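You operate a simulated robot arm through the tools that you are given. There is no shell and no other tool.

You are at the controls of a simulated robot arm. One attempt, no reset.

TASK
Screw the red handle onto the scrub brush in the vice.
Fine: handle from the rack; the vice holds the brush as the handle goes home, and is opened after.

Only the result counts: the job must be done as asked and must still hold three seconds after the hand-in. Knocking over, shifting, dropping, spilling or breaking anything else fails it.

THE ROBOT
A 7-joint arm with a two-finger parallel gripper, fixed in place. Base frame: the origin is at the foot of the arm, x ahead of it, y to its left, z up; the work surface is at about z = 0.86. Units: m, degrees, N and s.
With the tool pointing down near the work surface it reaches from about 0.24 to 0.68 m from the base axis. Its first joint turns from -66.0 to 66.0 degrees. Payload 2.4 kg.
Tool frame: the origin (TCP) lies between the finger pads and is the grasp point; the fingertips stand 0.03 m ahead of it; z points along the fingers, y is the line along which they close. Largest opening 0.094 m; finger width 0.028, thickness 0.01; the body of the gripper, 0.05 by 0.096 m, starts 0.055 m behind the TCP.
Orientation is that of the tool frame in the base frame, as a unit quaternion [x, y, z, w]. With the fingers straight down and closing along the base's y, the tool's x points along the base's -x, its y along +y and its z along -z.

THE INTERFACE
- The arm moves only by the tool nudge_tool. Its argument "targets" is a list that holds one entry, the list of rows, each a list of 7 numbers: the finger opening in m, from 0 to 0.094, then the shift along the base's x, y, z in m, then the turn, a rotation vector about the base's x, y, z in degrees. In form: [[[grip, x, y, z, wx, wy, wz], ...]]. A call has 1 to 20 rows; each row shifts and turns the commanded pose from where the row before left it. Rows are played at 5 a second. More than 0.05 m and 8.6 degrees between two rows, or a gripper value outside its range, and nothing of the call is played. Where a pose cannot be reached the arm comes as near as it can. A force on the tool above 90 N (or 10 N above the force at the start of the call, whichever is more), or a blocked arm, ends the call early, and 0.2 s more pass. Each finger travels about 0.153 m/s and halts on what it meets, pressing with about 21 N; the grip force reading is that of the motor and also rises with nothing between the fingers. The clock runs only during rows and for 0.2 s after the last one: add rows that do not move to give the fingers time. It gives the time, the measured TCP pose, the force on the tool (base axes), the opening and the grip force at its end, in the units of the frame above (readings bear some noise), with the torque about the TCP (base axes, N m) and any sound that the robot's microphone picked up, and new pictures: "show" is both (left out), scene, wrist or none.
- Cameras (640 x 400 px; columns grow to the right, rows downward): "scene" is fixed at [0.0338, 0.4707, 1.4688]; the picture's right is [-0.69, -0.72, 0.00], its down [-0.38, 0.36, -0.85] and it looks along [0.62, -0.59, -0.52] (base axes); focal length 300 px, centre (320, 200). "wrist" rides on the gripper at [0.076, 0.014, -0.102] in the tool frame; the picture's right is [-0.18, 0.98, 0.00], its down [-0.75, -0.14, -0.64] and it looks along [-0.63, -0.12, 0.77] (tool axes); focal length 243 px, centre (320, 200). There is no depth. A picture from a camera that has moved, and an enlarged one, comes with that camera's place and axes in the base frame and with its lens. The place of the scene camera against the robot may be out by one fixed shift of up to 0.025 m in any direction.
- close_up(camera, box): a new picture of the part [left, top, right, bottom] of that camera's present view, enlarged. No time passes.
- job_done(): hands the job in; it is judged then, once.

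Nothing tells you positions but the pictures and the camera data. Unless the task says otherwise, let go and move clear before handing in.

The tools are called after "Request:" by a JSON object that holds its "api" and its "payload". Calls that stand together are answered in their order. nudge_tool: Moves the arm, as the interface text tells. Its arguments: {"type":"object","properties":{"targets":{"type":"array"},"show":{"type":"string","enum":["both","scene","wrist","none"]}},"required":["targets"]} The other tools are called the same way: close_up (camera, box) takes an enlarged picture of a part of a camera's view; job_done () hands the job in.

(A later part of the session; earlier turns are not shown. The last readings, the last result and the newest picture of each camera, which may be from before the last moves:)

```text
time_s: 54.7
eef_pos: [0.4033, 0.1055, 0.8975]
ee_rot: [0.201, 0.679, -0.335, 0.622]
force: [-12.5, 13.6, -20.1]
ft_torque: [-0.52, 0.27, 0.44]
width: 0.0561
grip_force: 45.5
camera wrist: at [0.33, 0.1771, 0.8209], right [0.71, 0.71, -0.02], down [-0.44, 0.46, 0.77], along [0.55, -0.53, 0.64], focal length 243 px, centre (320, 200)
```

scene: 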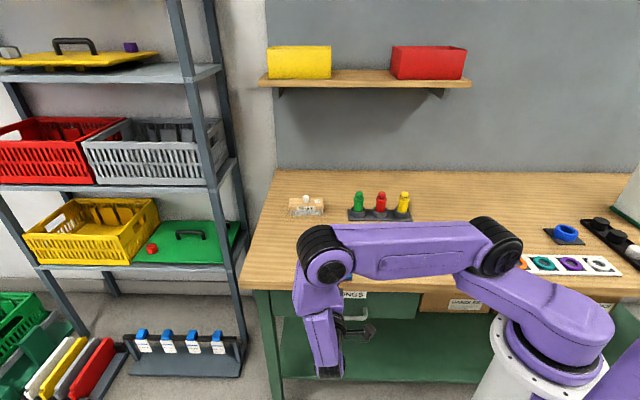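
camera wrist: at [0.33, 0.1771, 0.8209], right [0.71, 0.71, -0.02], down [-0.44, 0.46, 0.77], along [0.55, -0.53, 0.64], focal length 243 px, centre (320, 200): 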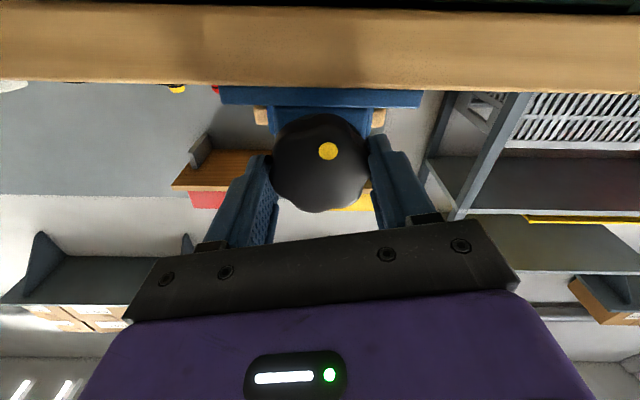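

Torque is about 0.55 N·m and rising. I'll release, back out, roll back to 180° with the camera on top, and inspect the jaws.

Request:
{"api": "nudge_tool", "payload": {"targets": [[[0.094, 0, 0, 0, 0, 0, 0], [0.094, 0, 0, 0, 0, 0, 0], [0.094, -0.018, 0.018, 0, 0, 0, 0], [0.094, -0.018, 0.018, 0, 0, 0, 0], [0.094, -0.011, 0.011, 0, -5.657, 5.657, 0], [0.094, 0, 0, 0, -5.657, 5.657, 0], [0.094, 0, 0, 0, -5.657, 5.657, 0], [0.094, 0, 0, 0, -5.657, 5.657, 0], [0.094, 0, 0, 0, -5.657, 5.657, 0], [0.094, 0, 0, 0, -5.657, 5.657, 0], [0.094, 0, 0, 0, -5.657, 5.657, 0], [0.094, 0, 0, 0, -5.657, 5.657, 0], [0.094, 0, 0, 0, -5.657, 5.657, 0], [0.094, 0, 0, 0, -5.657, 5.657, 0], [0.094, 0, 0, 0, -5.657, 5.657, 0], [0.094, 0, 0, 0, -5.657, 5.657, 0], [0.094, 0, 0, 0, -5.657, 5.657, 0], [0.094, 0, 0, 0, -5.657, 5.657, 0]]], "show": "none"}}

Request:
{"api": "nudge_tool", "payload": {"targets": [[[0.094, 0, 0, 0.01, -5.657, 5.657, 0], [0.094, 0, 0, 0.02, -5.657, 5.657, 0], [0.094, 0, 0, 0.03, -5.657, 5.657, 0], [0.094, 0, 0, 0.03, -5.657, 5.657, 0], [0.094, 0, 0, 0.02, -5.657, 5.657, 0], [0.094, 0, 0, 0, -5.657, 5.657, 0], [0.094, 0, 0, 0, -5.657, 5.657, 0], [0.094, 0, 0, 0, 0, 0, 0]]]}}

Request:
{"api": "close_up", "payload": {"camera": "wrist", "box": [200, 60, 440, 220]}}

```text
time_s: 58.5
eef_pos: [0.3571, 0.1522, 0.8981]
ee_rot: [0.451, -0.544, 0.704, -0.068]
force: [-0.6, -1.2, 0.9]
ft_torque: [0.02, -0.02, 0.0]
width: 0.0938
grip_force: 0.1
```

```text
time_s: 60.3
eef_pos: [0.3558, 0.1519, 1.009]
ee_rot: [0.654, -0.27, 0.653, 0.271]
force: [0.6, 0.2, 0.6]
ft_torque: [0.01, 0.01, 0.01]
width: 0.094
grip_force: 0.1
camera wrist: at [0.2743, 0.214, 1.0852], right [-0.69, -0.7, -0.18], down [-0.36, 0.55, -0.75], along [0.63, -0.46, -0.63], focal length 243 px, centre (320, 200)
```

scene: 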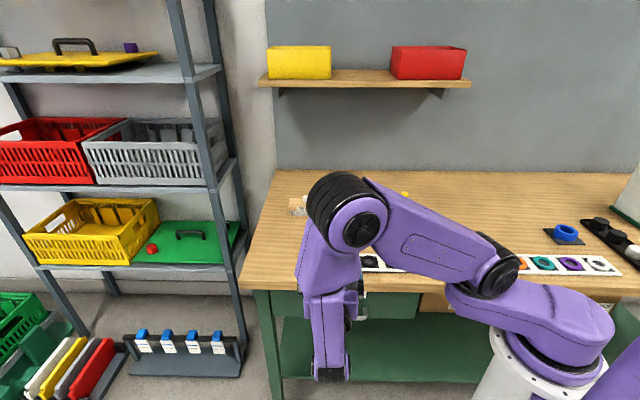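
wrist: 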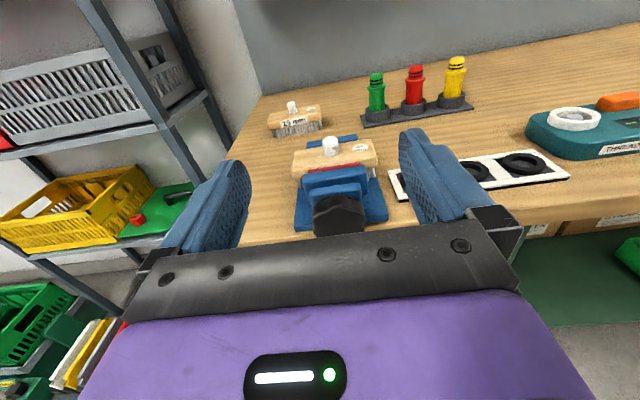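

```text
2.50 times, centred on (320, 140) of wrist
camera zoom: at [0.2743, 0.214, 1.0852], right [-0.69, -0.7, -0.18], down [-0.36, 0.55, -0.75], along [0.63, -0.46, -0.63], focal length 606 px, centre (320, 350)
```

zoom: 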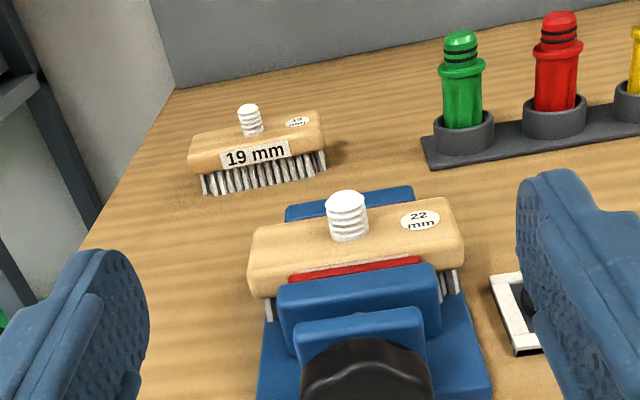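

Request:
{"api": "close_up", "payload": {"camera": "wrist", "box": [280, 120, 400, 200]}}

```text
5.00 times, centred on (340, 160) of wrist
camera zoom: at [0.2743, 0.214, 1.0852], right [-0.69, -0.7, -0.18], down [-0.36, 0.55, -0.75], along [0.63, -0.46, -0.63], focal length 1213 px, centre (220, 400)
```

zoom: 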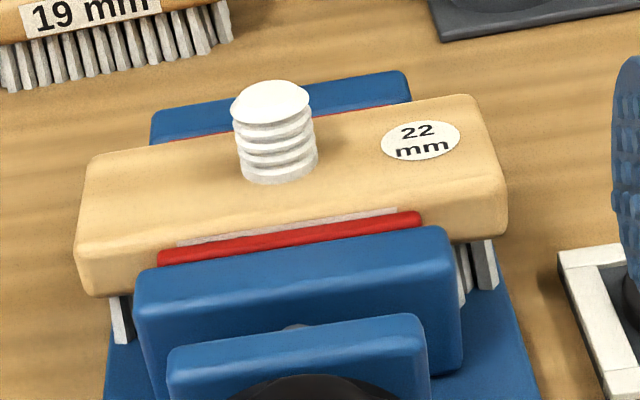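

The brush is now nearly against the back pad. I'll do one more stroke to make sure it is firmly clamped.

Request:
{"api": "nudge_tool", "payload": {"targets": [[[0.094, 0, 0, -0.04, 0, 0, 0], [0.094, 0, 0, -0.04, 0, 0, 0], [0.094, 0, 0, -0.0305, 0, 0, 0], [0.094, 0.0155, -0.0155, 0, 0, 0, 0], [0.094, 0.016, -0.016, 0, 0, 0, 0], [0.094, 0.0145, -0.0145, 0, 0, 0, 0], [0.094, 0, 0, 0, 0, 0, 0], [0.02, 0, 0, 0, 0, 0, 0], [0.02, 0, 0, 0, 0, 0, 0], [0.02, 0, 0, 0, 0, 0, 0]]], "show": "wrist"}}

Request:
{"api": "close_up", "payload": {"camera": "wrist", "box": [220, 40, 420, 180]}}

```text
time_s: 62.5
eef_pos: [0.4024, 0.1069, 0.8978]
ee_rot: [0.653, -0.27, 0.653, 0.272]
force: [-2.4, -7.9, 1.9]
ft_torque: [-0.79, -0.03, 0.41]
width: 0.0566
grip_force: 45.2
camera wrist: at [0.3207, 0.1685, 0.9737], right [-0.7, -0.7, -0.18], down [-0.35, 0.55, -0.75], along [0.63, -0.46, -0.63], focal length 243 px, centre (320, 200)
```

wrist: 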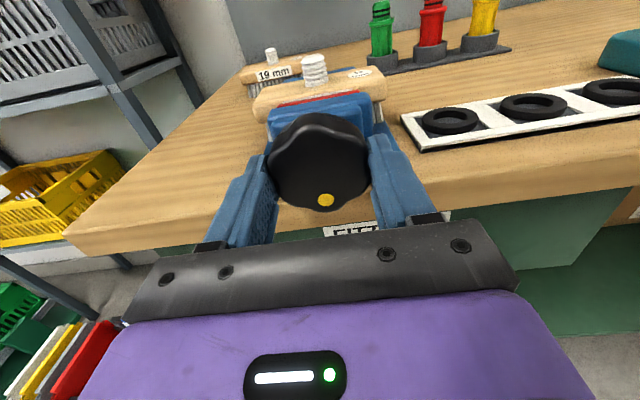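

```text
2.86 times, centred on (320, 110) of wrist
camera zoom: at [0.3207, 0.1685, 0.9737], right [-0.7, -0.7, -0.18], down [-0.35, 0.55, -0.75], along [0.63, -0.46, -0.63], focal length 693 px, centre (320, 457)
```

zoom: 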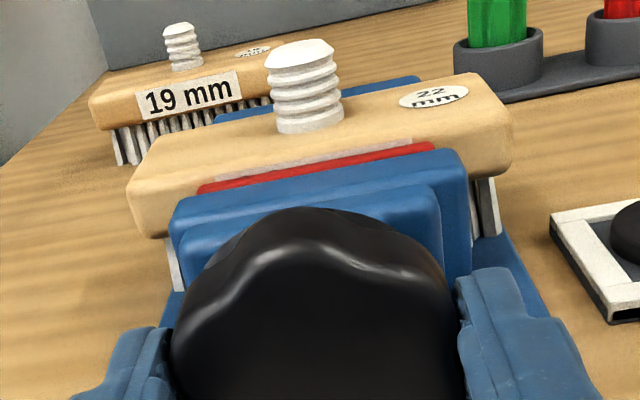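

Request:
{"api": "nudge_tool", "payload": {"targets": [[[0.02, 0, 0, 0, 5.657, -5.657, 0], [0.02, 0, 0, 0, 5.657, -5.657, 0], [0.02, 0, 0, 0, 5.657, -5.657, 0], [0.02, 0, 0, 0, 0, 0, 0]]], "show": "wrist"}}

Request:
{"api": "nudge_tool", "payload": {"targets": [[[0.02, 0, 0, 0, 5.657, -5.657, 0], [0.02, 0, 0, 0, 5.657, -5.657, 0], [0.02, 0, 0, 0, 5.657, -5.657, 0], [0.02, 0, 0, 0, 0, 0, 0]]], "show": "wrist"}}

```text
time_s: 63.5
eef_pos: [0.4036, 0.1069, 0.8983]
ee_rot: [0.582, -0.401, 0.696, 0.127]
force: [13.2, -2.1, 3.8]
ft_torque: [-1.29, -0.45, -0.31]
width: 0.0567
grip_force: 45.5
camera wrist: at [0.2993, 0.147, 0.9613], right [-0.58, -0.58, -0.57], down [-0.15, 0.76, -0.63], along [0.8, -0.28, -0.53], focal length 243 px, centre (320, 200)
```

wrist: 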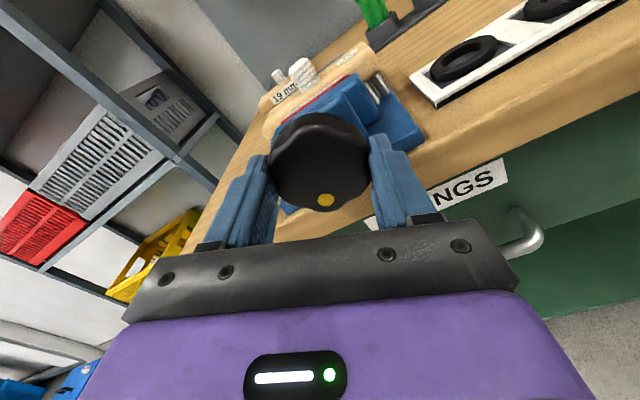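

```text
time_s: 64.5
eef_pos: [0.4029, 0.1065, 0.8988]
ee_rot: [0.487, -0.513, 0.707, -0.019]
force: [4.6, -1.4, 4.4]
ft_torque: [-1.14, -0.14, 0.36]
width: 0.0565
grip_force: 45.0
camera wrist: at [0.2839, 0.1316, 0.9379], right [-0.37, -0.37, -0.85], down [0.01, 0.92, -0.4], along [0.93, -0.15, -0.33], focal length 243 px, centre (320, 200)
```

wrist: 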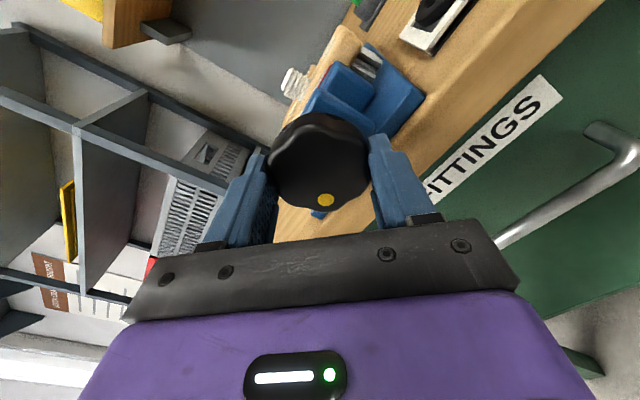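

The torque is about 0.7 N·m and climbing steadily, with no slip. I'll keep tightening until it really stiffens.

Request:
{"api": "nudge_tool", "payload": {"targets": [[[0.02, 0, 0, 0, 5.657, -5.657, 0], [0.02, 0, 0, 0, 5.657, -5.657, 0], [0.02, 0, 0, 0, 5.657, -5.657, 0], [0.02, 0, 0, 0, 5.657, -5.657, 0], [0.02, 0, 0, 0, 5.657, -5.657, 0], [0.02, 0, 0, 0, 0, 0, 0]]], "show": "wrist"}}

Request:
{"api": "nudge_tool", "payload": {"targets": [[[0.02, 0, 0, 0, 5.657, -5.657, 0], [0.02, 0, 0, 0, 5.657, -5.657, 0], [0.02, 0, 0, 0, 5.657, -5.657, 0], [0.02, 0, 0, 0, 5.657, -5.657, 0], [0.02, 0, 0, 0, 5.657, -5.657, 0], [0.02, 0, 0, 0, 0, 0, 0]]], "show": "wrist"}}

```text
time_s: 65.9
eef_pos: [0.4023, 0.1036, 0.8993]
ee_rot: [0.282, -0.648, 0.657, -0.26]
force: [-3.3, -0.3, -2.5]
ft_torque: [-0.88, 0.67, 0.08]
width: 0.0575
grip_force: 45.1
camera wrist: at [0.2758, 0.1234, 0.8862], right [0.11, 0.11, -0.99], down [0.08, 0.99, 0.12], along [0.99, -0.09, 0.1], focal length 243 px, centre (320, 200)
```

wrist: 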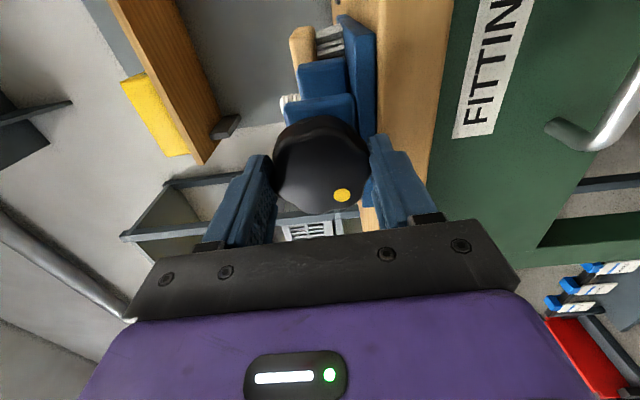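

```text
time_s: 67.3
eef_pos: [0.4043, 0.1067, 0.899]
ee_rot: [-0.042, 0.705, -0.529, 0.47]
force: [-3.5, 2.1, 3.0]
ft_torque: [-0.15, 0.88, 0.14]
width: 0.0568
grip_force: 45.5
camera wrist: at [0.2952, 0.1426, 0.8397], right [0.53, 0.53, -0.66], down [-0.1, 0.81, 0.58], along [0.84, -0.24, 0.49], focal length 243 px, centre (320, 200)
```

wrist: 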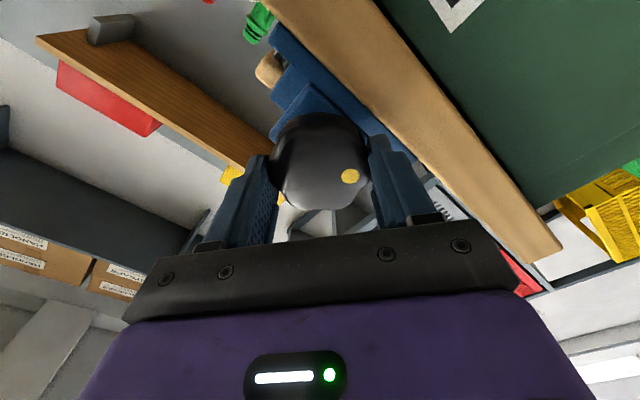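

The dot now shifts relative to the fingers: the knob has stalled and the grip slips at about 0.7 N·m, so the vice is tight. I'll release, back out, rise clear, and roll back with the camera on top.

Request:
{"api": "nudge_tool", "payload": {"targets": [[[0.094, 0, 0, 0, 0, 0, 0], [0.094, 0, 0, 0, 0, 0, 0], [0.094, -0.018, 0.018, 0, 0, 0, 0], [0.094, -0.018, 0.018, 0, 0, 0, 0], [0.094, -0.011, 0.011, 0.01, -5.657, 5.657, 0], [0.094, 0, 0, 0.02, -5.657, 5.657, 0], [0.094, 0, 0, 0.02, -5.657, 5.657, 0], [0.094, 0, 0, 0.02, -5.657, 5.657, 0], [0.094, 0, 0, 0.02, -5.657, 5.657, 0], [0.094, 0, 0, 0.02, -5.657, 5.657, 0], [0.094, 0, 0, 0.02, -5.657, 5.657, 0], [0.094, 0, 0, 0.02, -5.657, 5.657, 0], [0.094, 0, 0, 0, -5.657, 5.657, 0], [0.094, 0, 0, 0, -5.657, 5.657, 0], [0.094, 0, 0, 0, -5.657, 5.657, 0], [0.094, 0, 0, 0, -5.657, 5.657, 0], [0.094, 0, 0, 0, -5.657, 5.657, 0], [0.094, 0, 0, 0, -5.657, 5.657, 0], [0.094, 0, 0, 0, -5.657, 5.657, 0], [0.094, 0, 0, 0, -5.657, 5.657, 0]]]}}

Request:
{"api": "close_up", "payload": {"camera": "wrist", "box": [280, 120, 400, 200]}}

```text
time_s: 71.5
eef_pos: [0.3547, 0.1532, 1.0486]
ee_rot: [0.654, -0.269, 0.653, 0.271]
force: [-0.1, 0.6, 0.7]
ft_torque: [-0.01, 0.01, 0.01]
width: 0.094
grip_force: 0.3
camera wrist: at [0.2728, 0.2154, 1.1251], right [-0.69, -0.7, -0.18], down [-0.36, 0.55, -0.75], along [0.62, -0.46, -0.63], focal length 243 px, centre (320, 200)
```

scene: 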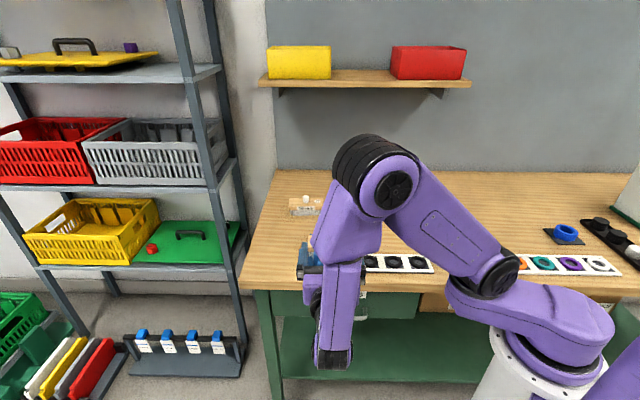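
wrist: 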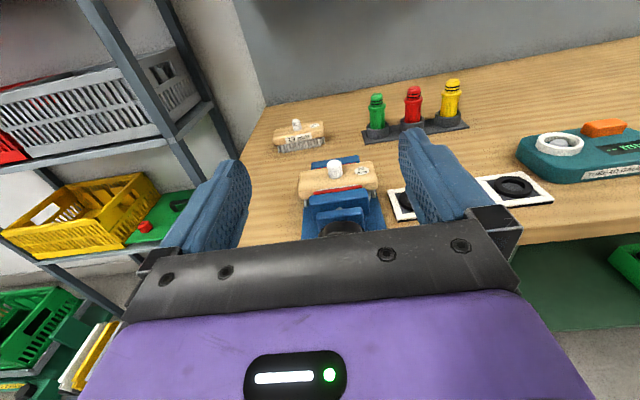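

```text
5.00 times, centred on (340, 160) of wrist
camera zoom: at [0.2728, 0.2154, 1.1251], right [-0.69, -0.7, -0.18], down [-0.36, 0.55, -0.75], along [0.62, -0.46, -0.63], focal length 1213 px, centre (220, 400)
```

zoom: 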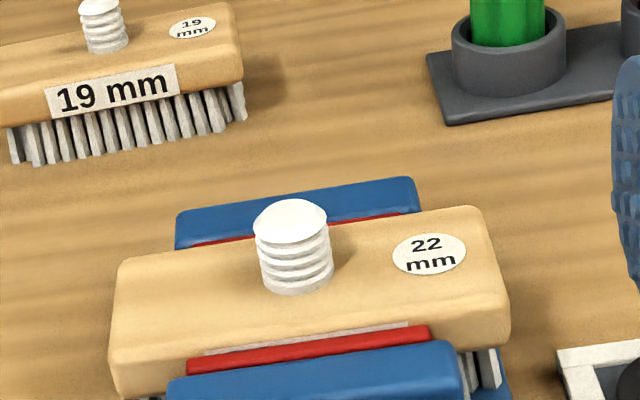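

The vice is closed on the brush. Now I'll pitch the tool back to vertical by reversing about the bench-edge direction, checking posture partway.

Request:
{"api": "nudge_tool", "payload": {"targets": [[[0.094, 0, 0, 0.01, 5.657, 5.657, 0], [0.094, 0, 0, 0.01, 5.657, 5.657, 0], [0.094, 0, 0, 0.01, 5.657, 5.657, 0], [0.094, 0, 0, 0.01, 5.657, 5.657, 0], [0.094, 0, 0, 0.01, 5.657, 5.657, 0], [0.094, 0, 0, 0, 0, 0, 0]]]}}

```text
time_s: 72.9
eef_pos: [0.3544, 0.1515, 1.1004]
ee_rot: [0.838, -0.347, 0.389, 0.16]
force: [0.0, -0.4, -0.7]
ft_torque: [0.03, -0.05, 0.02]
width: 0.0941
grip_force: 0.1
camera wrist: at [0.3245, 0.1612, 1.2239], right [-0.78, -0.61, -0.14], down [-0.59, 0.79, -0.16], along [0.21, -0.04, -0.98], focal length 243 px, centre (320, 200)
```

scene: 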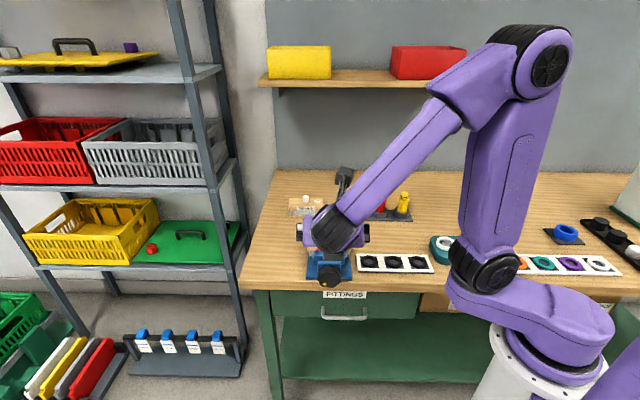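
wrist: 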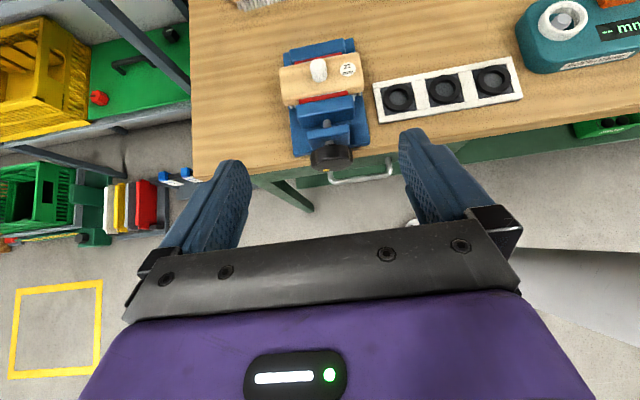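

Good progress with no limits hit. Continuing to vertical.

Request:
{"api": "nudge_tool", "payload": {"targets": [[[0.094, 0, 0, 0.005, 5.657, 5.657, 0], [0.094, 0, 0, 0, 5.657, 5.657, 0], [0.094, 0, 0, 0, 5.657, 5.657, 0], [0.094, 0, 0, 0, 5.657, 5.657, 0], [0.094, 0, 0, 0, 5.657, 5.657, 0], [0.094, 0, 0, 0, 5.657, 5.657, 0], [0.094, 0, 0, 0, 1.414, 1.414, 0], [0.094, 0, 0, 0, 0, 0, 0]]]}}

```text
time_s: 74.7
eef_pos: [0.3553, 0.1528, 1.1033]
ee_rot: [0.924, -0.383, -0.002, -0.001]
force: [0.1, -0.4, -0.6]
ft_torque: [0.01, 0.02, 0.01]
width: 0.0939
grip_force: 0.1
camera wrist: at [0.3998, 0.0889, 1.2045], right [-0.83, -0.56, 0.0], down [-0.43, 0.63, 0.64], along [-0.36, 0.53, -0.76], focal length 243 px, centre (320, 200)
```

scene: 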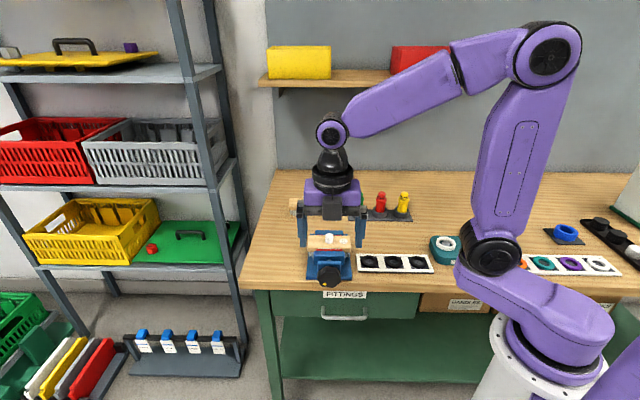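
wrist: 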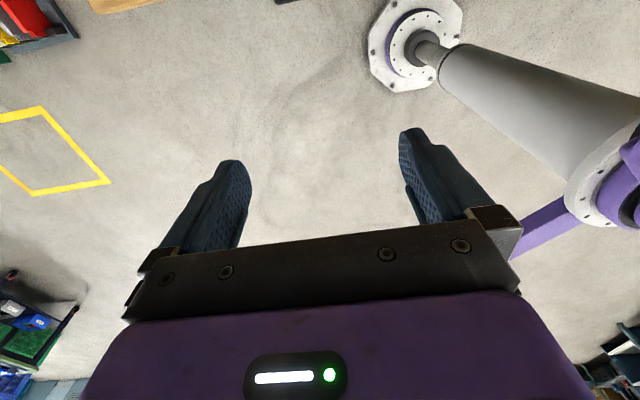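

The tool is vertical again (yaw +135°). Before fetching the handle, I'll check the clamp, the thread and the handles once more from the scene camera.

Request:
{"api": "close_up", "payload": {"camera": "scene", "box": [318, 228, 342, 248]}}

Request:
{"api": "close_up", "payload": {"camera": "scene", "box": [300, 225, 360, 265]}}

Request:
{"api": "close_up", "payload": {"camera": "scene", "box": [365, 185, 415, 225]}}

```text
16.00 times, centred on (330, 238) of scene
camera zoom: at [0.0338, 0.4707, 1.4688], right [-0.69, -0.72, 0.0], down [-0.38, 0.36, -0.85], along [0.62, -0.59, -0.52], focal length 4797 px, centre (160, -408)
```

zoom: 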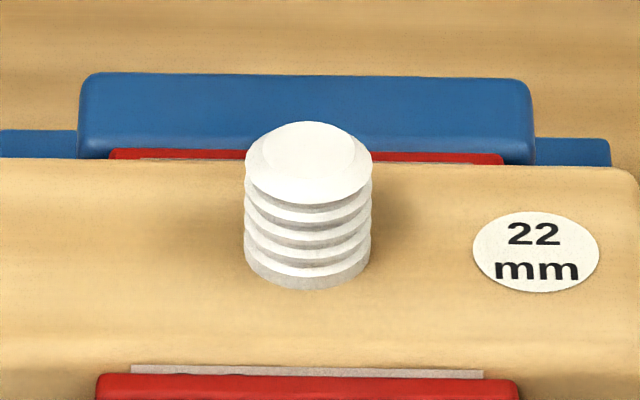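

```text
10.00 times, centred on (330, 245) of scene
camera zoom: at [0.0338, 0.4707, 1.4688], right [-0.69, -0.72, 0.0], down [-0.38, 0.36, -0.85], along [0.62, -0.59, -0.52], focal length 2998 px, centre (220, -250)
```

zoom: 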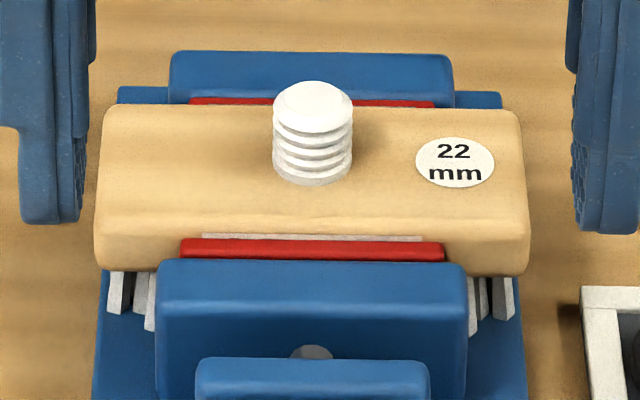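

```text
10.00 times, centred on (390, 205) of scene
camera zoom: at [0.0338, 0.4707, 1.4688], right [-0.69, -0.72, 0.0], down [-0.38, 0.36, -0.85], along [0.62, -0.59, -0.52], focal length 2998 px, centre (-380, 150)
```

zoom: 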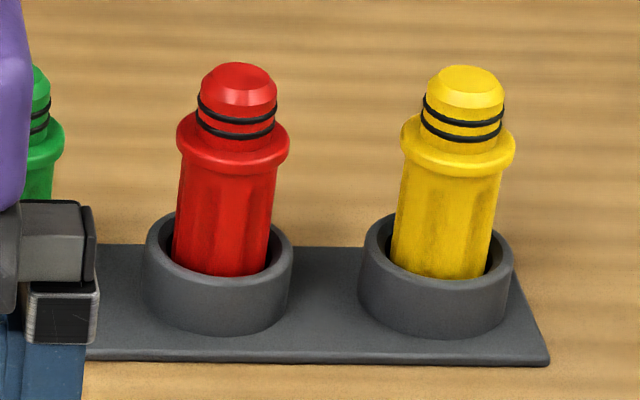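

The stub has plain thread rings and the brush is clamped. I'll move over the rack at a safe height with yaw +45°, so the fingers close across the rack line.

Request:
{"api": "nudge_tool", "payload": {"targets": [[[0.094, 0.0121, -0.0336, 0.0015, 0, 0, -7.5], [0.094, 0.0121, -0.0336, 0.0015, 0, 0, -7.5], [0.094, 0.0121, -0.0336, 0.0015, 0, 0, -7.5], [0.094, 0.0121, -0.0336, 0.0015, 0, 0, -7.5], [0.094, 0.0121, -0.0336, 0.0015, 0, 0, -7.5], [0.094, 0.0121, -0.0336, 0.0015, 0, 0, -7.5], [0.094, 0.0121, -0.0336, 0.0015, 0, 0, -7.5], [0.094, 0.0121, -0.0336, 0.0015, 0, 0, -7.5], [0.094, 0.0121, -0.0336, 0.0015, 0, 0, -7.5], [0.094, 0.0121, -0.0336, 0.0015, 0, 0, -7.5], [0.094, 0.0121, -0.0336, 0.0015, 0, 0, -7.5], [0.094, 0.0121, -0.0336, 0.0015, 0, 0, -7.5], [0.094, 0, 0, 0, 0, 0, 0], [0.094, 0, 0, 0, 0, 0, 0]]]}}

Request:
{"api": "close_up", "payload": {"camera": "wrist", "box": [180, 0, 480, 190]}}

```text
time_s: 77.7
eef_pos: [0.4999, -0.2498, 1.122]
ee_rot: [-0.382, 0.924, -0.001, 0.001]
force: [-0.1, -0.5, -0.7]
ft_torque: [-0.03, 0.01, 0.03]
width: 0.0941
grip_force: 0.0
camera wrist: at [0.4363, -0.2938, 1.2238], right [-0.56, 0.83, 0.0], down [0.63, 0.43, 0.64], along [0.53, 0.36, -0.77], focal length 243 px, centre (320, 200)
```

scene: 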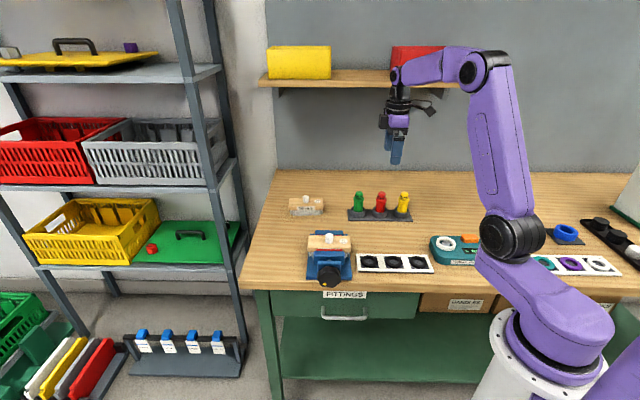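
wrist: 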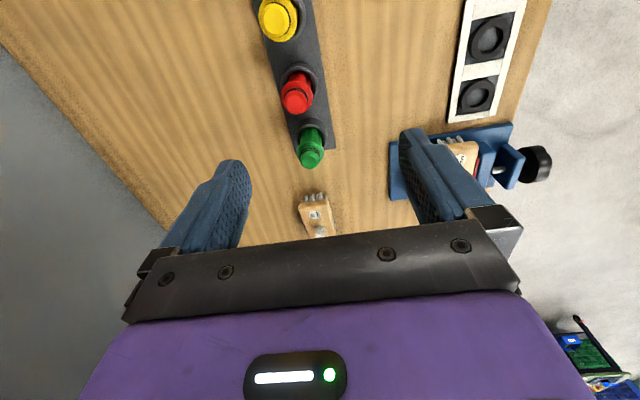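

```text
2.11 times, centred on (330, 95) of wrist
camera zoom: at [0.4363, -0.2938, 1.2238], right [-0.56, 0.83, 0.0], down [0.63, 0.43, 0.64], along [0.53, 0.36, -0.77], focal length 511 px, centre (299, 421)
```

zoom: 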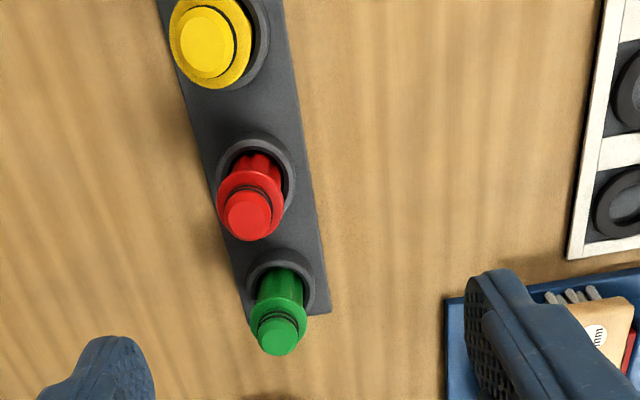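

From two wrist views, the red handle axis is at about (0.524, -0.264) with its top near z 0.952. The collar is near z 0.925 and the cup rim near 0.885. I'll centre over it and come down to z 1.02 to verify.

Request:
{"api": "nudge_tool", "payload": {"targets": [[[0.094, 0.0121, -0.0072, -0.03, 0, 0, 0], [0.094, 0.012, -0.0073, -0.035, 0, 0, 0], [0.094, 0, 0, -0.035, 0, 0, 0], [0.094, 0, 0, 0, 0, 0, 0]]]}}

Request:
{"api": "close_up", "payload": {"camera": "wrist", "box": [200, 40, 440, 200]}}

Request:
{"api": "close_up", "payload": {"camera": "scene", "box": [340, 140, 440, 230]}}

```text
time_s: 78.7
eef_pos: [0.525, -0.2635, 1.0203]
ee_rot: [-0.382, 0.924, -0.001, 0.001]
force: [-0.7, 0.3, 0.6]
ft_torque: [0.04, 0.0, -0.02]
width: 0.0939
grip_force: 0.0
camera wrist: at [0.461, -0.3074, 1.1232], right [-0.56, 0.83, 0.0], down [0.63, 0.43, 0.64], along [0.53, 0.36, -0.77], focal length 243 px, centre (320, 200)
```

scene: 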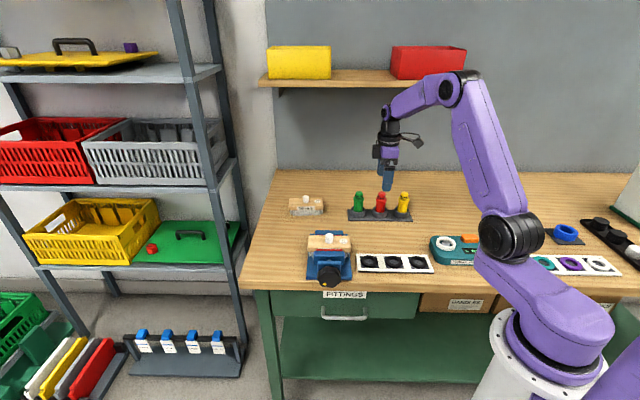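
wrist: 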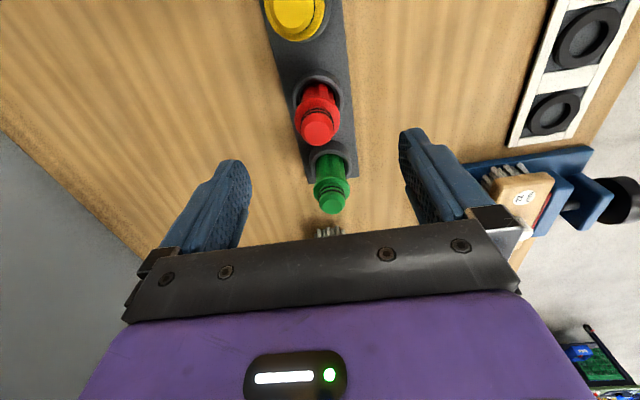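

```text
2.50 times, centred on (320, 120) of wrist
camera zoom: at [0.461, -0.3074, 1.1232], right [-0.56, 0.83, 0.0], down [0.63, 0.43, 0.64], along [0.53, 0.36, -0.77], focal length 606 px, centre (320, 400)
```

zoom: 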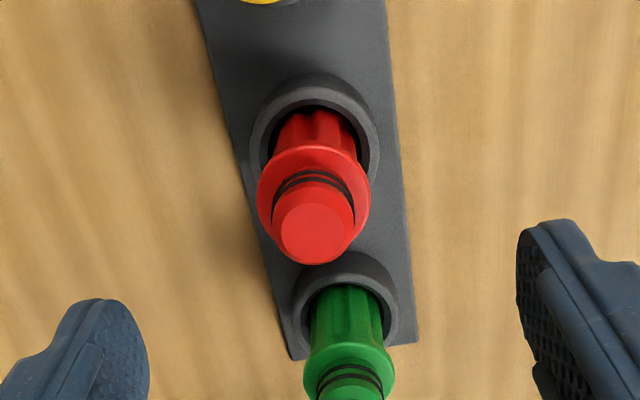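

```text
4.44 times, centred on (390, 185) of scene
camera zoom: at [0.0338, 0.4707, 1.4688], right [-0.69, -0.72, 0.0], down [-0.38, 0.36, -0.85], along [0.62, -0.59, -0.52], focal length 1332 px, centre (9, 267)
```

zoom: 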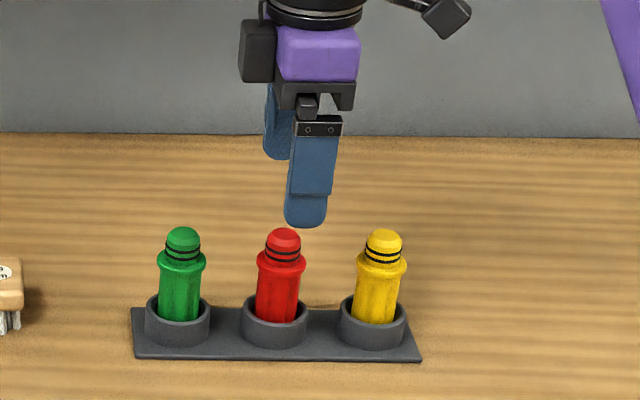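

Alignment is within 1–2 mm. I'll descend so the fingertips reach the neck just above the collar and check before closing.

Request:
{"api": "nudge_tool", "payload": {"targets": [[[0.094, -0.0005, -0.0015, -0.026, 0, 0, 0], [0.094, 0, 0, -0.026, 0, 0, 0], [0.094, 0, 0, 0, 0, 0, 0]]]}}

Request:
{"api": "close_up", "payload": {"camera": "scene", "box": [350, 160, 420, 230]}}

Request:
{"api": "close_up", "payload": {"camera": "wrist", "box": [200, 60, 440, 220]}}

```text
time_s: 79.5
eef_pos: [0.5247, -0.2647, 0.9684]
ee_rot: [-0.383, 0.924, 0.0, 0.001]
force: [-0.6, -0.1, -0.2]
ft_torque: [0.05, 0.02, -0.02]
width: 0.0939
grip_force: 0.1
camera wrist: at [0.4605, -0.3084, 1.0708], right [-0.56, 0.83, 0.0], down [0.63, 0.43, 0.64], along [0.53, 0.36, -0.77], focal length 243 px, centre (320, 200)
```

scene: 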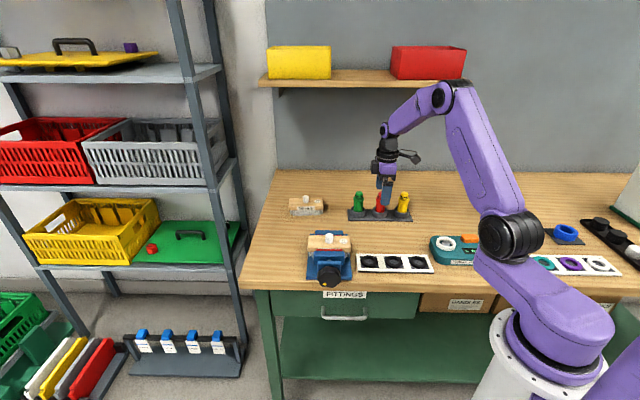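
wrist: 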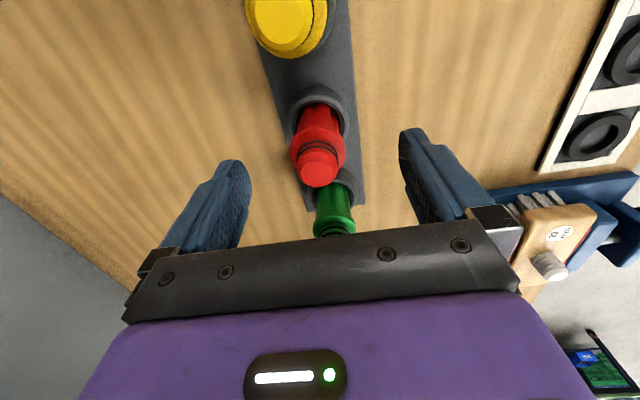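

```text
5.71 times, centred on (385, 195) of scene
camera zoom: at [0.0338, 0.4707, 1.4688], right [-0.69, -0.72, 0.0], down [-0.38, 0.36, -0.85], along [0.62, -0.59, -0.52], focal length 1713 px, centre (-51, 229)
```

zoom: 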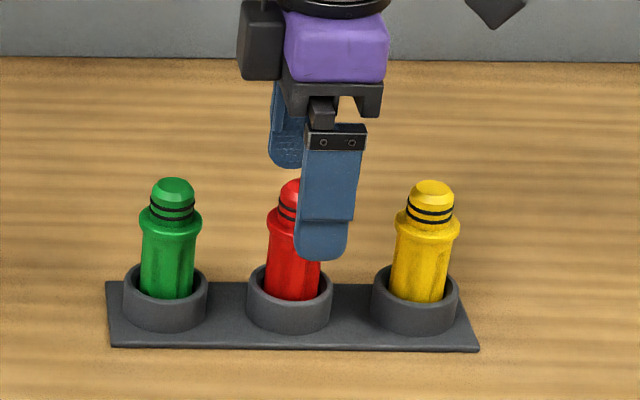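

```text
2.50 times, centred on (320, 140) of wrist
camera zoom: at [0.4605, -0.3084, 1.0708], right [-0.56, 0.83, 0.0], down [0.63, 0.43, 0.64], along [0.53, 0.36, -0.77], focal length 606 px, centre (320, 350)
```

zoom: 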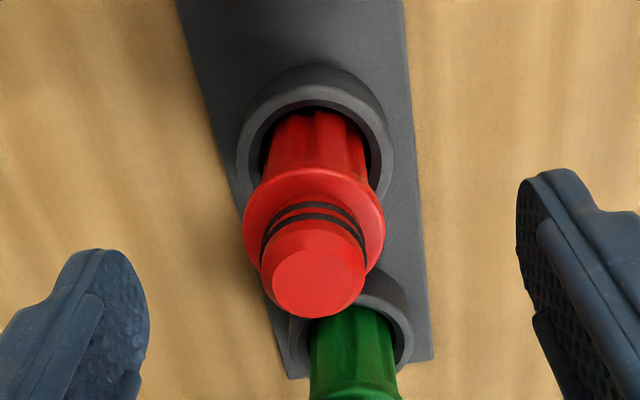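

The tips are around the neck, about 6 mm above the collar. I'll lower 3 mm more and close.

Request:
{"api": "nudge_tool", "payload": {"targets": [[[0.094, 0, 0, -0.003, 0, 0, 0], [0.05, 0, 0, 0, 0, 0, 0], [0.01, 0, 0, 0, 0, 0, 0], [0.01, 0, 0, 0, 0, 0, 0], [0.01, 0, 0, 0, 0, 0, 0]]]}}

Request:
{"api": "close_up", "payload": {"camera": "scene", "box": [350, 160, 420, 230]}}

Request:
{"api": "close_up", "payload": {"camera": "wrist", "box": [200, 60, 440, 220]}}

```text
time_s: 80.7
eef_pos: [0.5259, -0.2652, 0.9655]
ee_rot: [-0.383, 0.924, 0.0, 0.001]
force: [-0.4, -0.5, 0.7]
ft_torque: [0.04, 0.0, -0.02]
width: 0.024
grip_force: 21.1
camera wrist: at [0.4605, -0.3092, 1.0676], right [-0.56, 0.83, 0.0], down [0.63, 0.43, 0.64], along [0.53, 0.36, -0.77], focal length 243 px, centre (320, 200)
```

scene: 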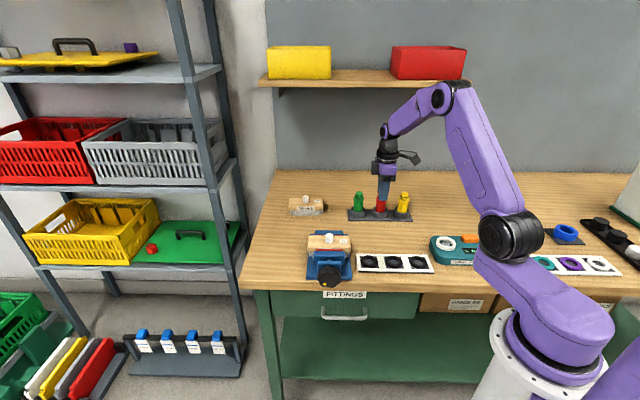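
wrist: 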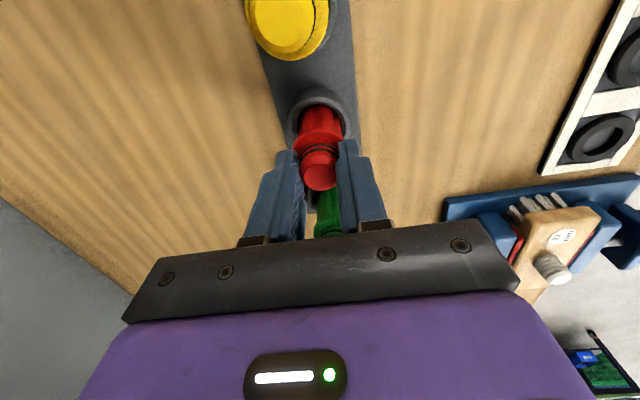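

```text
5.71 times, centred on (385, 195) of scene
camera zoom: at [0.0338, 0.4707, 1.4688], right [-0.69, -0.72, 0.0], down [-0.38, 0.36, -0.85], along [0.62, -0.59, -0.52], focal length 1713 px, centre (-51, 229)
```

zoom: 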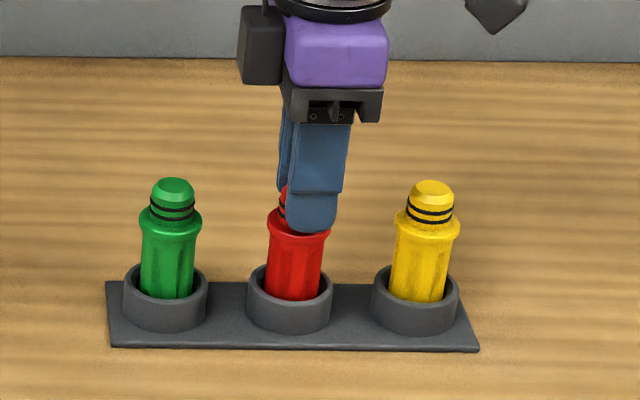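

```text
2.50 times, centred on (320, 140) of wrist
camera zoom: at [0.4605, -0.3092, 1.0676], right [-0.56, 0.83, 0.0], down [0.63, 0.43, 0.64], along [0.53, 0.36, -0.77], focal length 606 px, centre (320, 350)
```

zoom: 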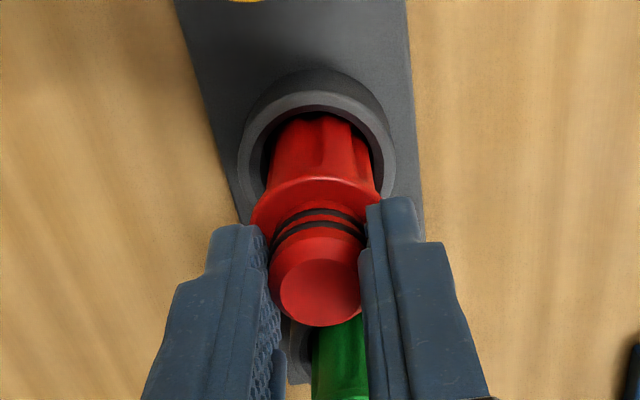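

The neck is gripped at 24 mm. I'll lift straight up slowly and check that the handle comes out cleanly.

Request:
{"api": "nudge_tool", "payload": {"targets": [[[0.01, 0, 0, 0.01, 0, 0, 0], [0.01, 0, 0, 0.02, 0, 0, 0], [0.01, 0, 0, 0.03, 0, 0, 0], [0.01, 0, 0, 0.03, 0, 0, 0], [0.01, 0, 0, 0.03, 0, 0, 0], [0.01, 0, 0, 0, 0, 0, 0]]]}}

Request:
{"api": "close_up", "payload": {"camera": "scene", "box": [350, 110, 430, 220]}}

Request:
{"api": "close_up", "payload": {"camera": "wrist", "box": [200, 60, 440, 220]}}

```text
time_s: 82.1
eef_pos: [0.5237, -0.2661, 1.0849]
ee_rot: [-0.382, 0.924, -0.001, 0.002]
force: [-0.4, 0.6, -0.3]
ft_torque: [-0.02, -0.01, 0.0]
width: 0.0234
grip_force: 21.0
camera wrist: at [0.4591, -0.3096, 1.1877], right [-0.56, 0.83, 0.0], down [0.63, 0.43, 0.64], along [0.53, 0.36, -0.77], focal length 243 px, centre (320, 200)
```

scene: 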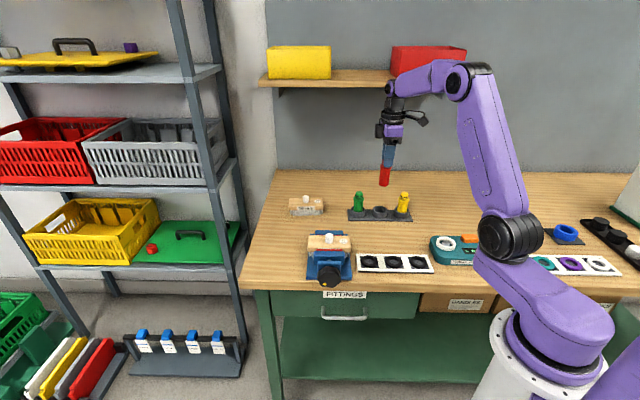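
wrist: 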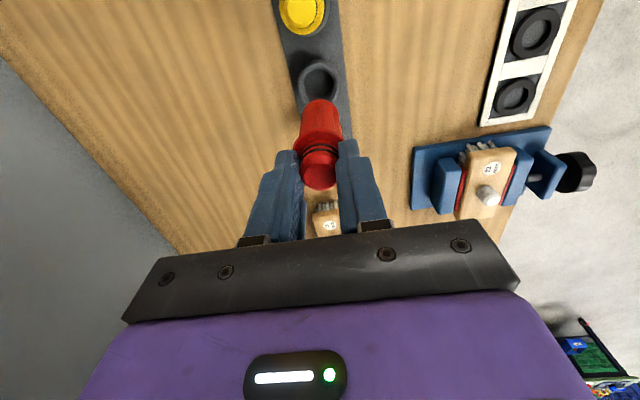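

```text
3.64 times, centred on (390, 165) of scene
camera zoom: at [0.0338, 0.4707, 1.4688], right [-0.69, -0.72, 0.0], down [-0.38, 0.36, -0.85], along [0.62, -0.59, -0.52], focal length 1090 px, centre (66, 327)
```

zoom: 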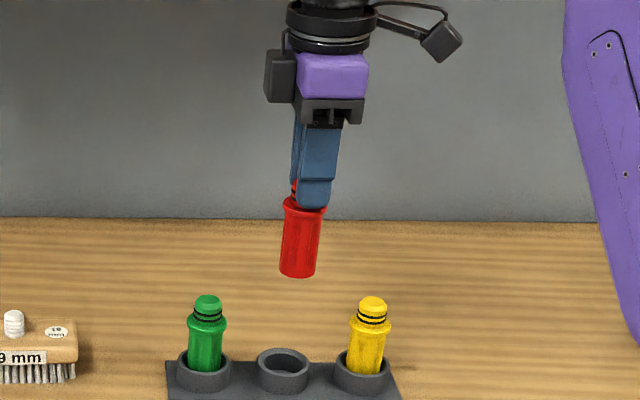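

```text
2.50 times, centred on (320, 140) of wrist
camera zoom: at [0.4591, -0.3096, 1.1877], right [-0.56, 0.83, 0.0], down [0.63, 0.43, 0.64], along [0.53, 0.36, -0.77], focal length 606 px, centre (320, 350)
```

zoom: 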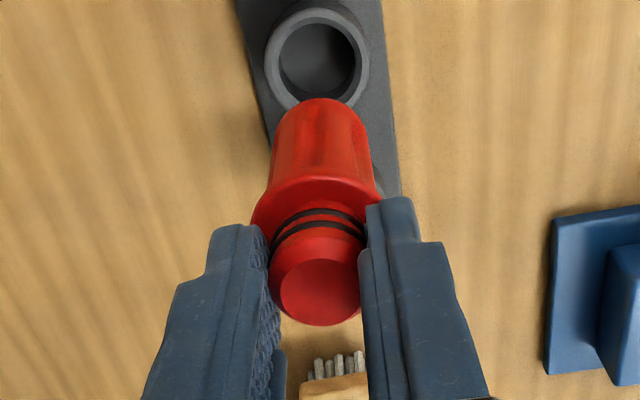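

The handle is out of the rack, hanging straight, with its axis at the TCP. I'll carry it over the brush stub (about (0.504, 0.006)) while turning to a high positive yaw, so I have range for clockwise screwing.

Request:
{"api": "nudge_tool", "payload": {"targets": [[[0.01, 0, 0, 0.02, 0, 0, 8], [0.01, -0.001, 0.015, 0.005, 0, 0, 8], [0.01, -0.001, 0.015, 0, 0, 0, 8], [0.01, -0.001, 0.015, 0, 0, 0, 8], [0.01, -0.001, 0.015, 0, 0, 0, 8], [0.01, -0.001, 0.015, 0, 0, 0, 8], [0.01, -0.001, 0.015, 0, 0, 0, 8], [0.01, -0.001, 0.015, 0, 0, 0, 8], [0.01, -0.001, 0.015, 0, 0, 0, 8], [0.01, -0.001, 0.015, 0, 0, 0, 8], [0.01, -0.001, 0.015, 0, 0, 0, 8], [0.01, -0.001, 0.015, 0, 0, 0, 8], [0.01, -0.001, 0.015, 0, 0, 0, 0], [0.01, -0.001, 0.015, 0, 0, 0, 0], [0.01, -0.001, 0.015, 0, 0, 0, 0], [0.01, -0.001, 0.015, 0, 0, 0, 0], [0.01, -0.001, 0.015, 0, 0, 0, 0], [0.01, -0.001, 0.015, 0, 0, 0, 0], [0.01, -0.001, 0.002, 0, 0, 0, 0], [0.01, 0, 0, 0, 0, 0, 0]]]}}

Request:
{"api": "close_up", "payload": {"camera": "wrist", "box": [200, 0, 440, 200]}}

Request:
{"api": "close_up", "payload": {"camera": "scene", "box": [290, 150, 390, 270]}}

```text
time_s: 86.3
eef_pos: [0.507, -0.0074, 1.1099]
ee_rot: [0.943, -0.334, -0.001, -0.001]
force: [-0.3, 0.2, -0.8]
ft_torque: [0.02, 0.01, 0.01]
width: 0.0237
grip_force: 20.7
camera wrist: at [0.5576, -0.0669, 1.2135], right [-0.76, -0.65, 0.0], down [-0.5, 0.58, 0.64], along [-0.42, 0.49, -0.77], focal length 243 px, centre (320, 200)
```

scene: 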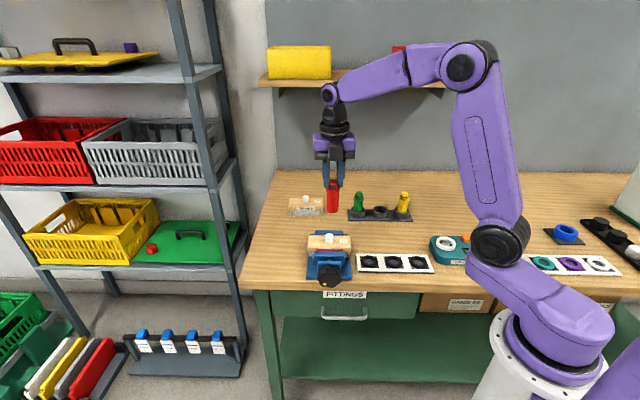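
wrist: 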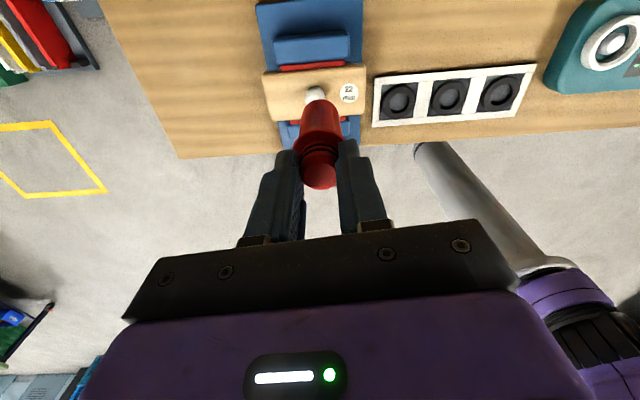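

```text
2.00 times, centred on (320, 100) of wrist
camera zoom: at [0.5576, -0.0669, 1.2135], right [-0.76, -0.65, 0.0], down [-0.5, 0.58, 0.64], along [-0.42, 0.49, -0.77], focal length 485 px, centre (320, 400)
```

zoom: 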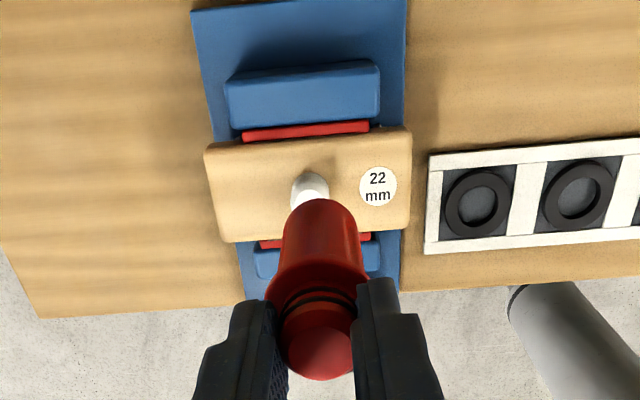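

```text
3.33 times, centred on (340, 210) of scene
camera zoom: at [0.0338, 0.4707, 1.4688], right [-0.69, -0.72, 0.0], down [-0.38, 0.36, -0.85], along [0.62, -0.59, -0.52], focal length 999 px, centre (253, 167)
```

zoom: 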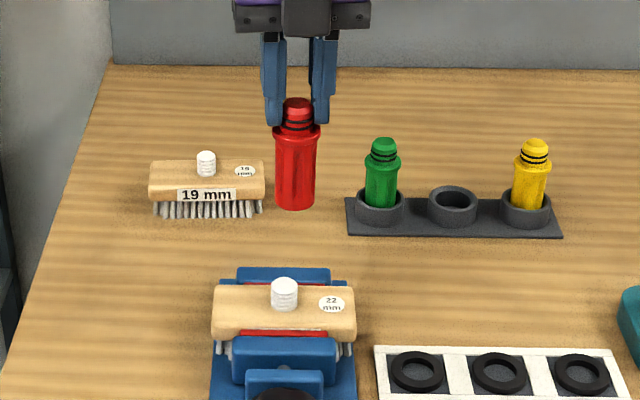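

The handle hangs just off the stub. I'll turn further to about yaw +197°, shift onto the stub and lower to about 3 cm above it for fine alignment.

Request:
{"api": "nudge_tool", "payload": {"targets": [[[0.01, -0.0004, 0.0018, 0, 0, 0, 8], [0.01, -0.0004, 0.0018, 0, 0, 0, 8], [0.01, -0.0004, 0.0018, 0, 0, 0, 8], [0.01, -0.0004, 0.0018, -0.01, 0, 0, 8], [0.01, -0.0004, 0.0018, -0.01, 0, 0, 8], [0.01, -0.0004, 0.0018, -0.015, 0, 0, 8], [0.01, 0, 0.0016, -0.015, 0, 0, 8], [0.01, 0, 0, 0, 0, 0, 0], [0.01, 0, 0, 0, 0, 0, 0]]]}}

Request:
{"api": "close_up", "payload": {"camera": "wrist", "box": [240, 40, 400, 200]}}

Request:
{"api": "close_up", "payload": {"camera": "scene", "box": [300, 180, 370, 260]}}

```text
time_s: 88.3
eef_pos: [0.5026, 0.0019, 1.0845]
ee_rot: [0.999, 0.044, -0.001, -0.002]
force: [0.1, -0.4, -1.5]
ft_torque: [0.03, 0.0, -0.02]
width: 0.024
grip_force: 20.9
out of reach, approached as far as the arm can: row 6, 7
camera wrist: at [0.5811, -0.0061, 1.1863], right [-0.1, -1.0, 0.0], down [-0.76, 0.07, 0.64], along [-0.64, 0.06, -0.77], focal length 243 px, centre (320, 200)
```

scene: 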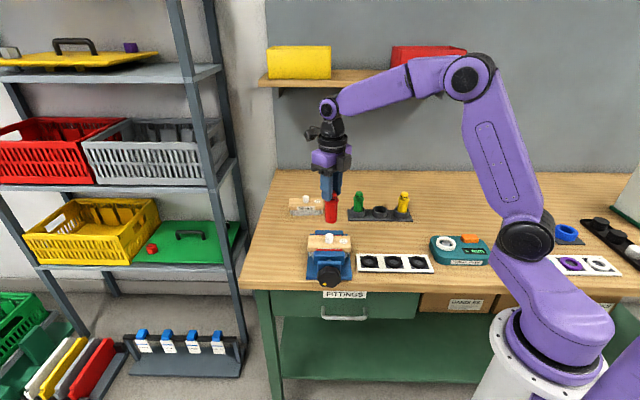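
wrist: 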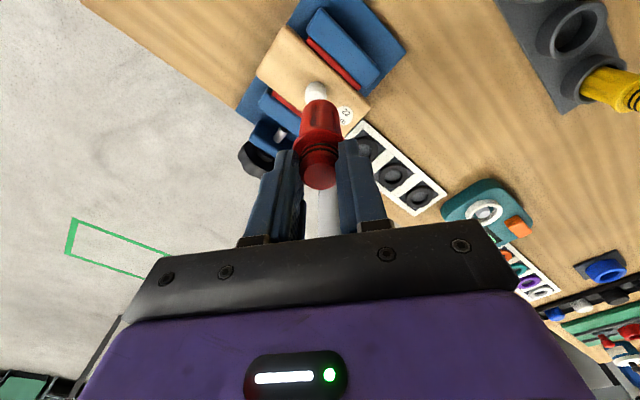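

```text
2.50 times, centred on (320, 120) of wrist
camera zoom: at [0.5811, -0.0061, 1.1863], right [-0.1, -1.0, 0.0], down [-0.76, 0.07, 0.64], along [-0.64, 0.06, -0.77], focal length 606 px, centre (320, 400)
```

zoom: 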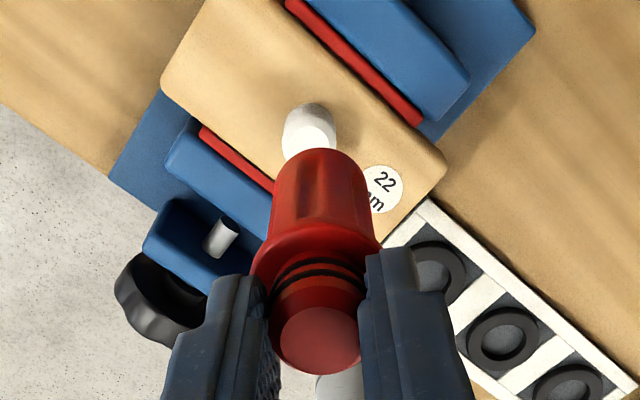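

```text
5.00 times, centred on (335, 220) of scene
camera zoom: at [0.0338, 0.4707, 1.4688], right [-0.69, -0.72, 0.0], down [-0.38, 0.36, -0.85], along [0.62, -0.59, -0.52], focal length 1499 px, centre (245, 100)
```

zoom: 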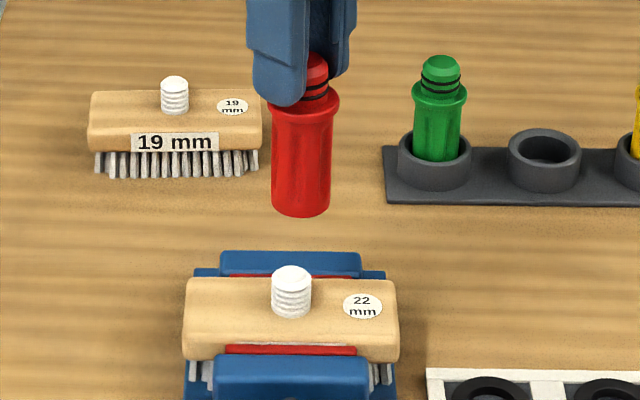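

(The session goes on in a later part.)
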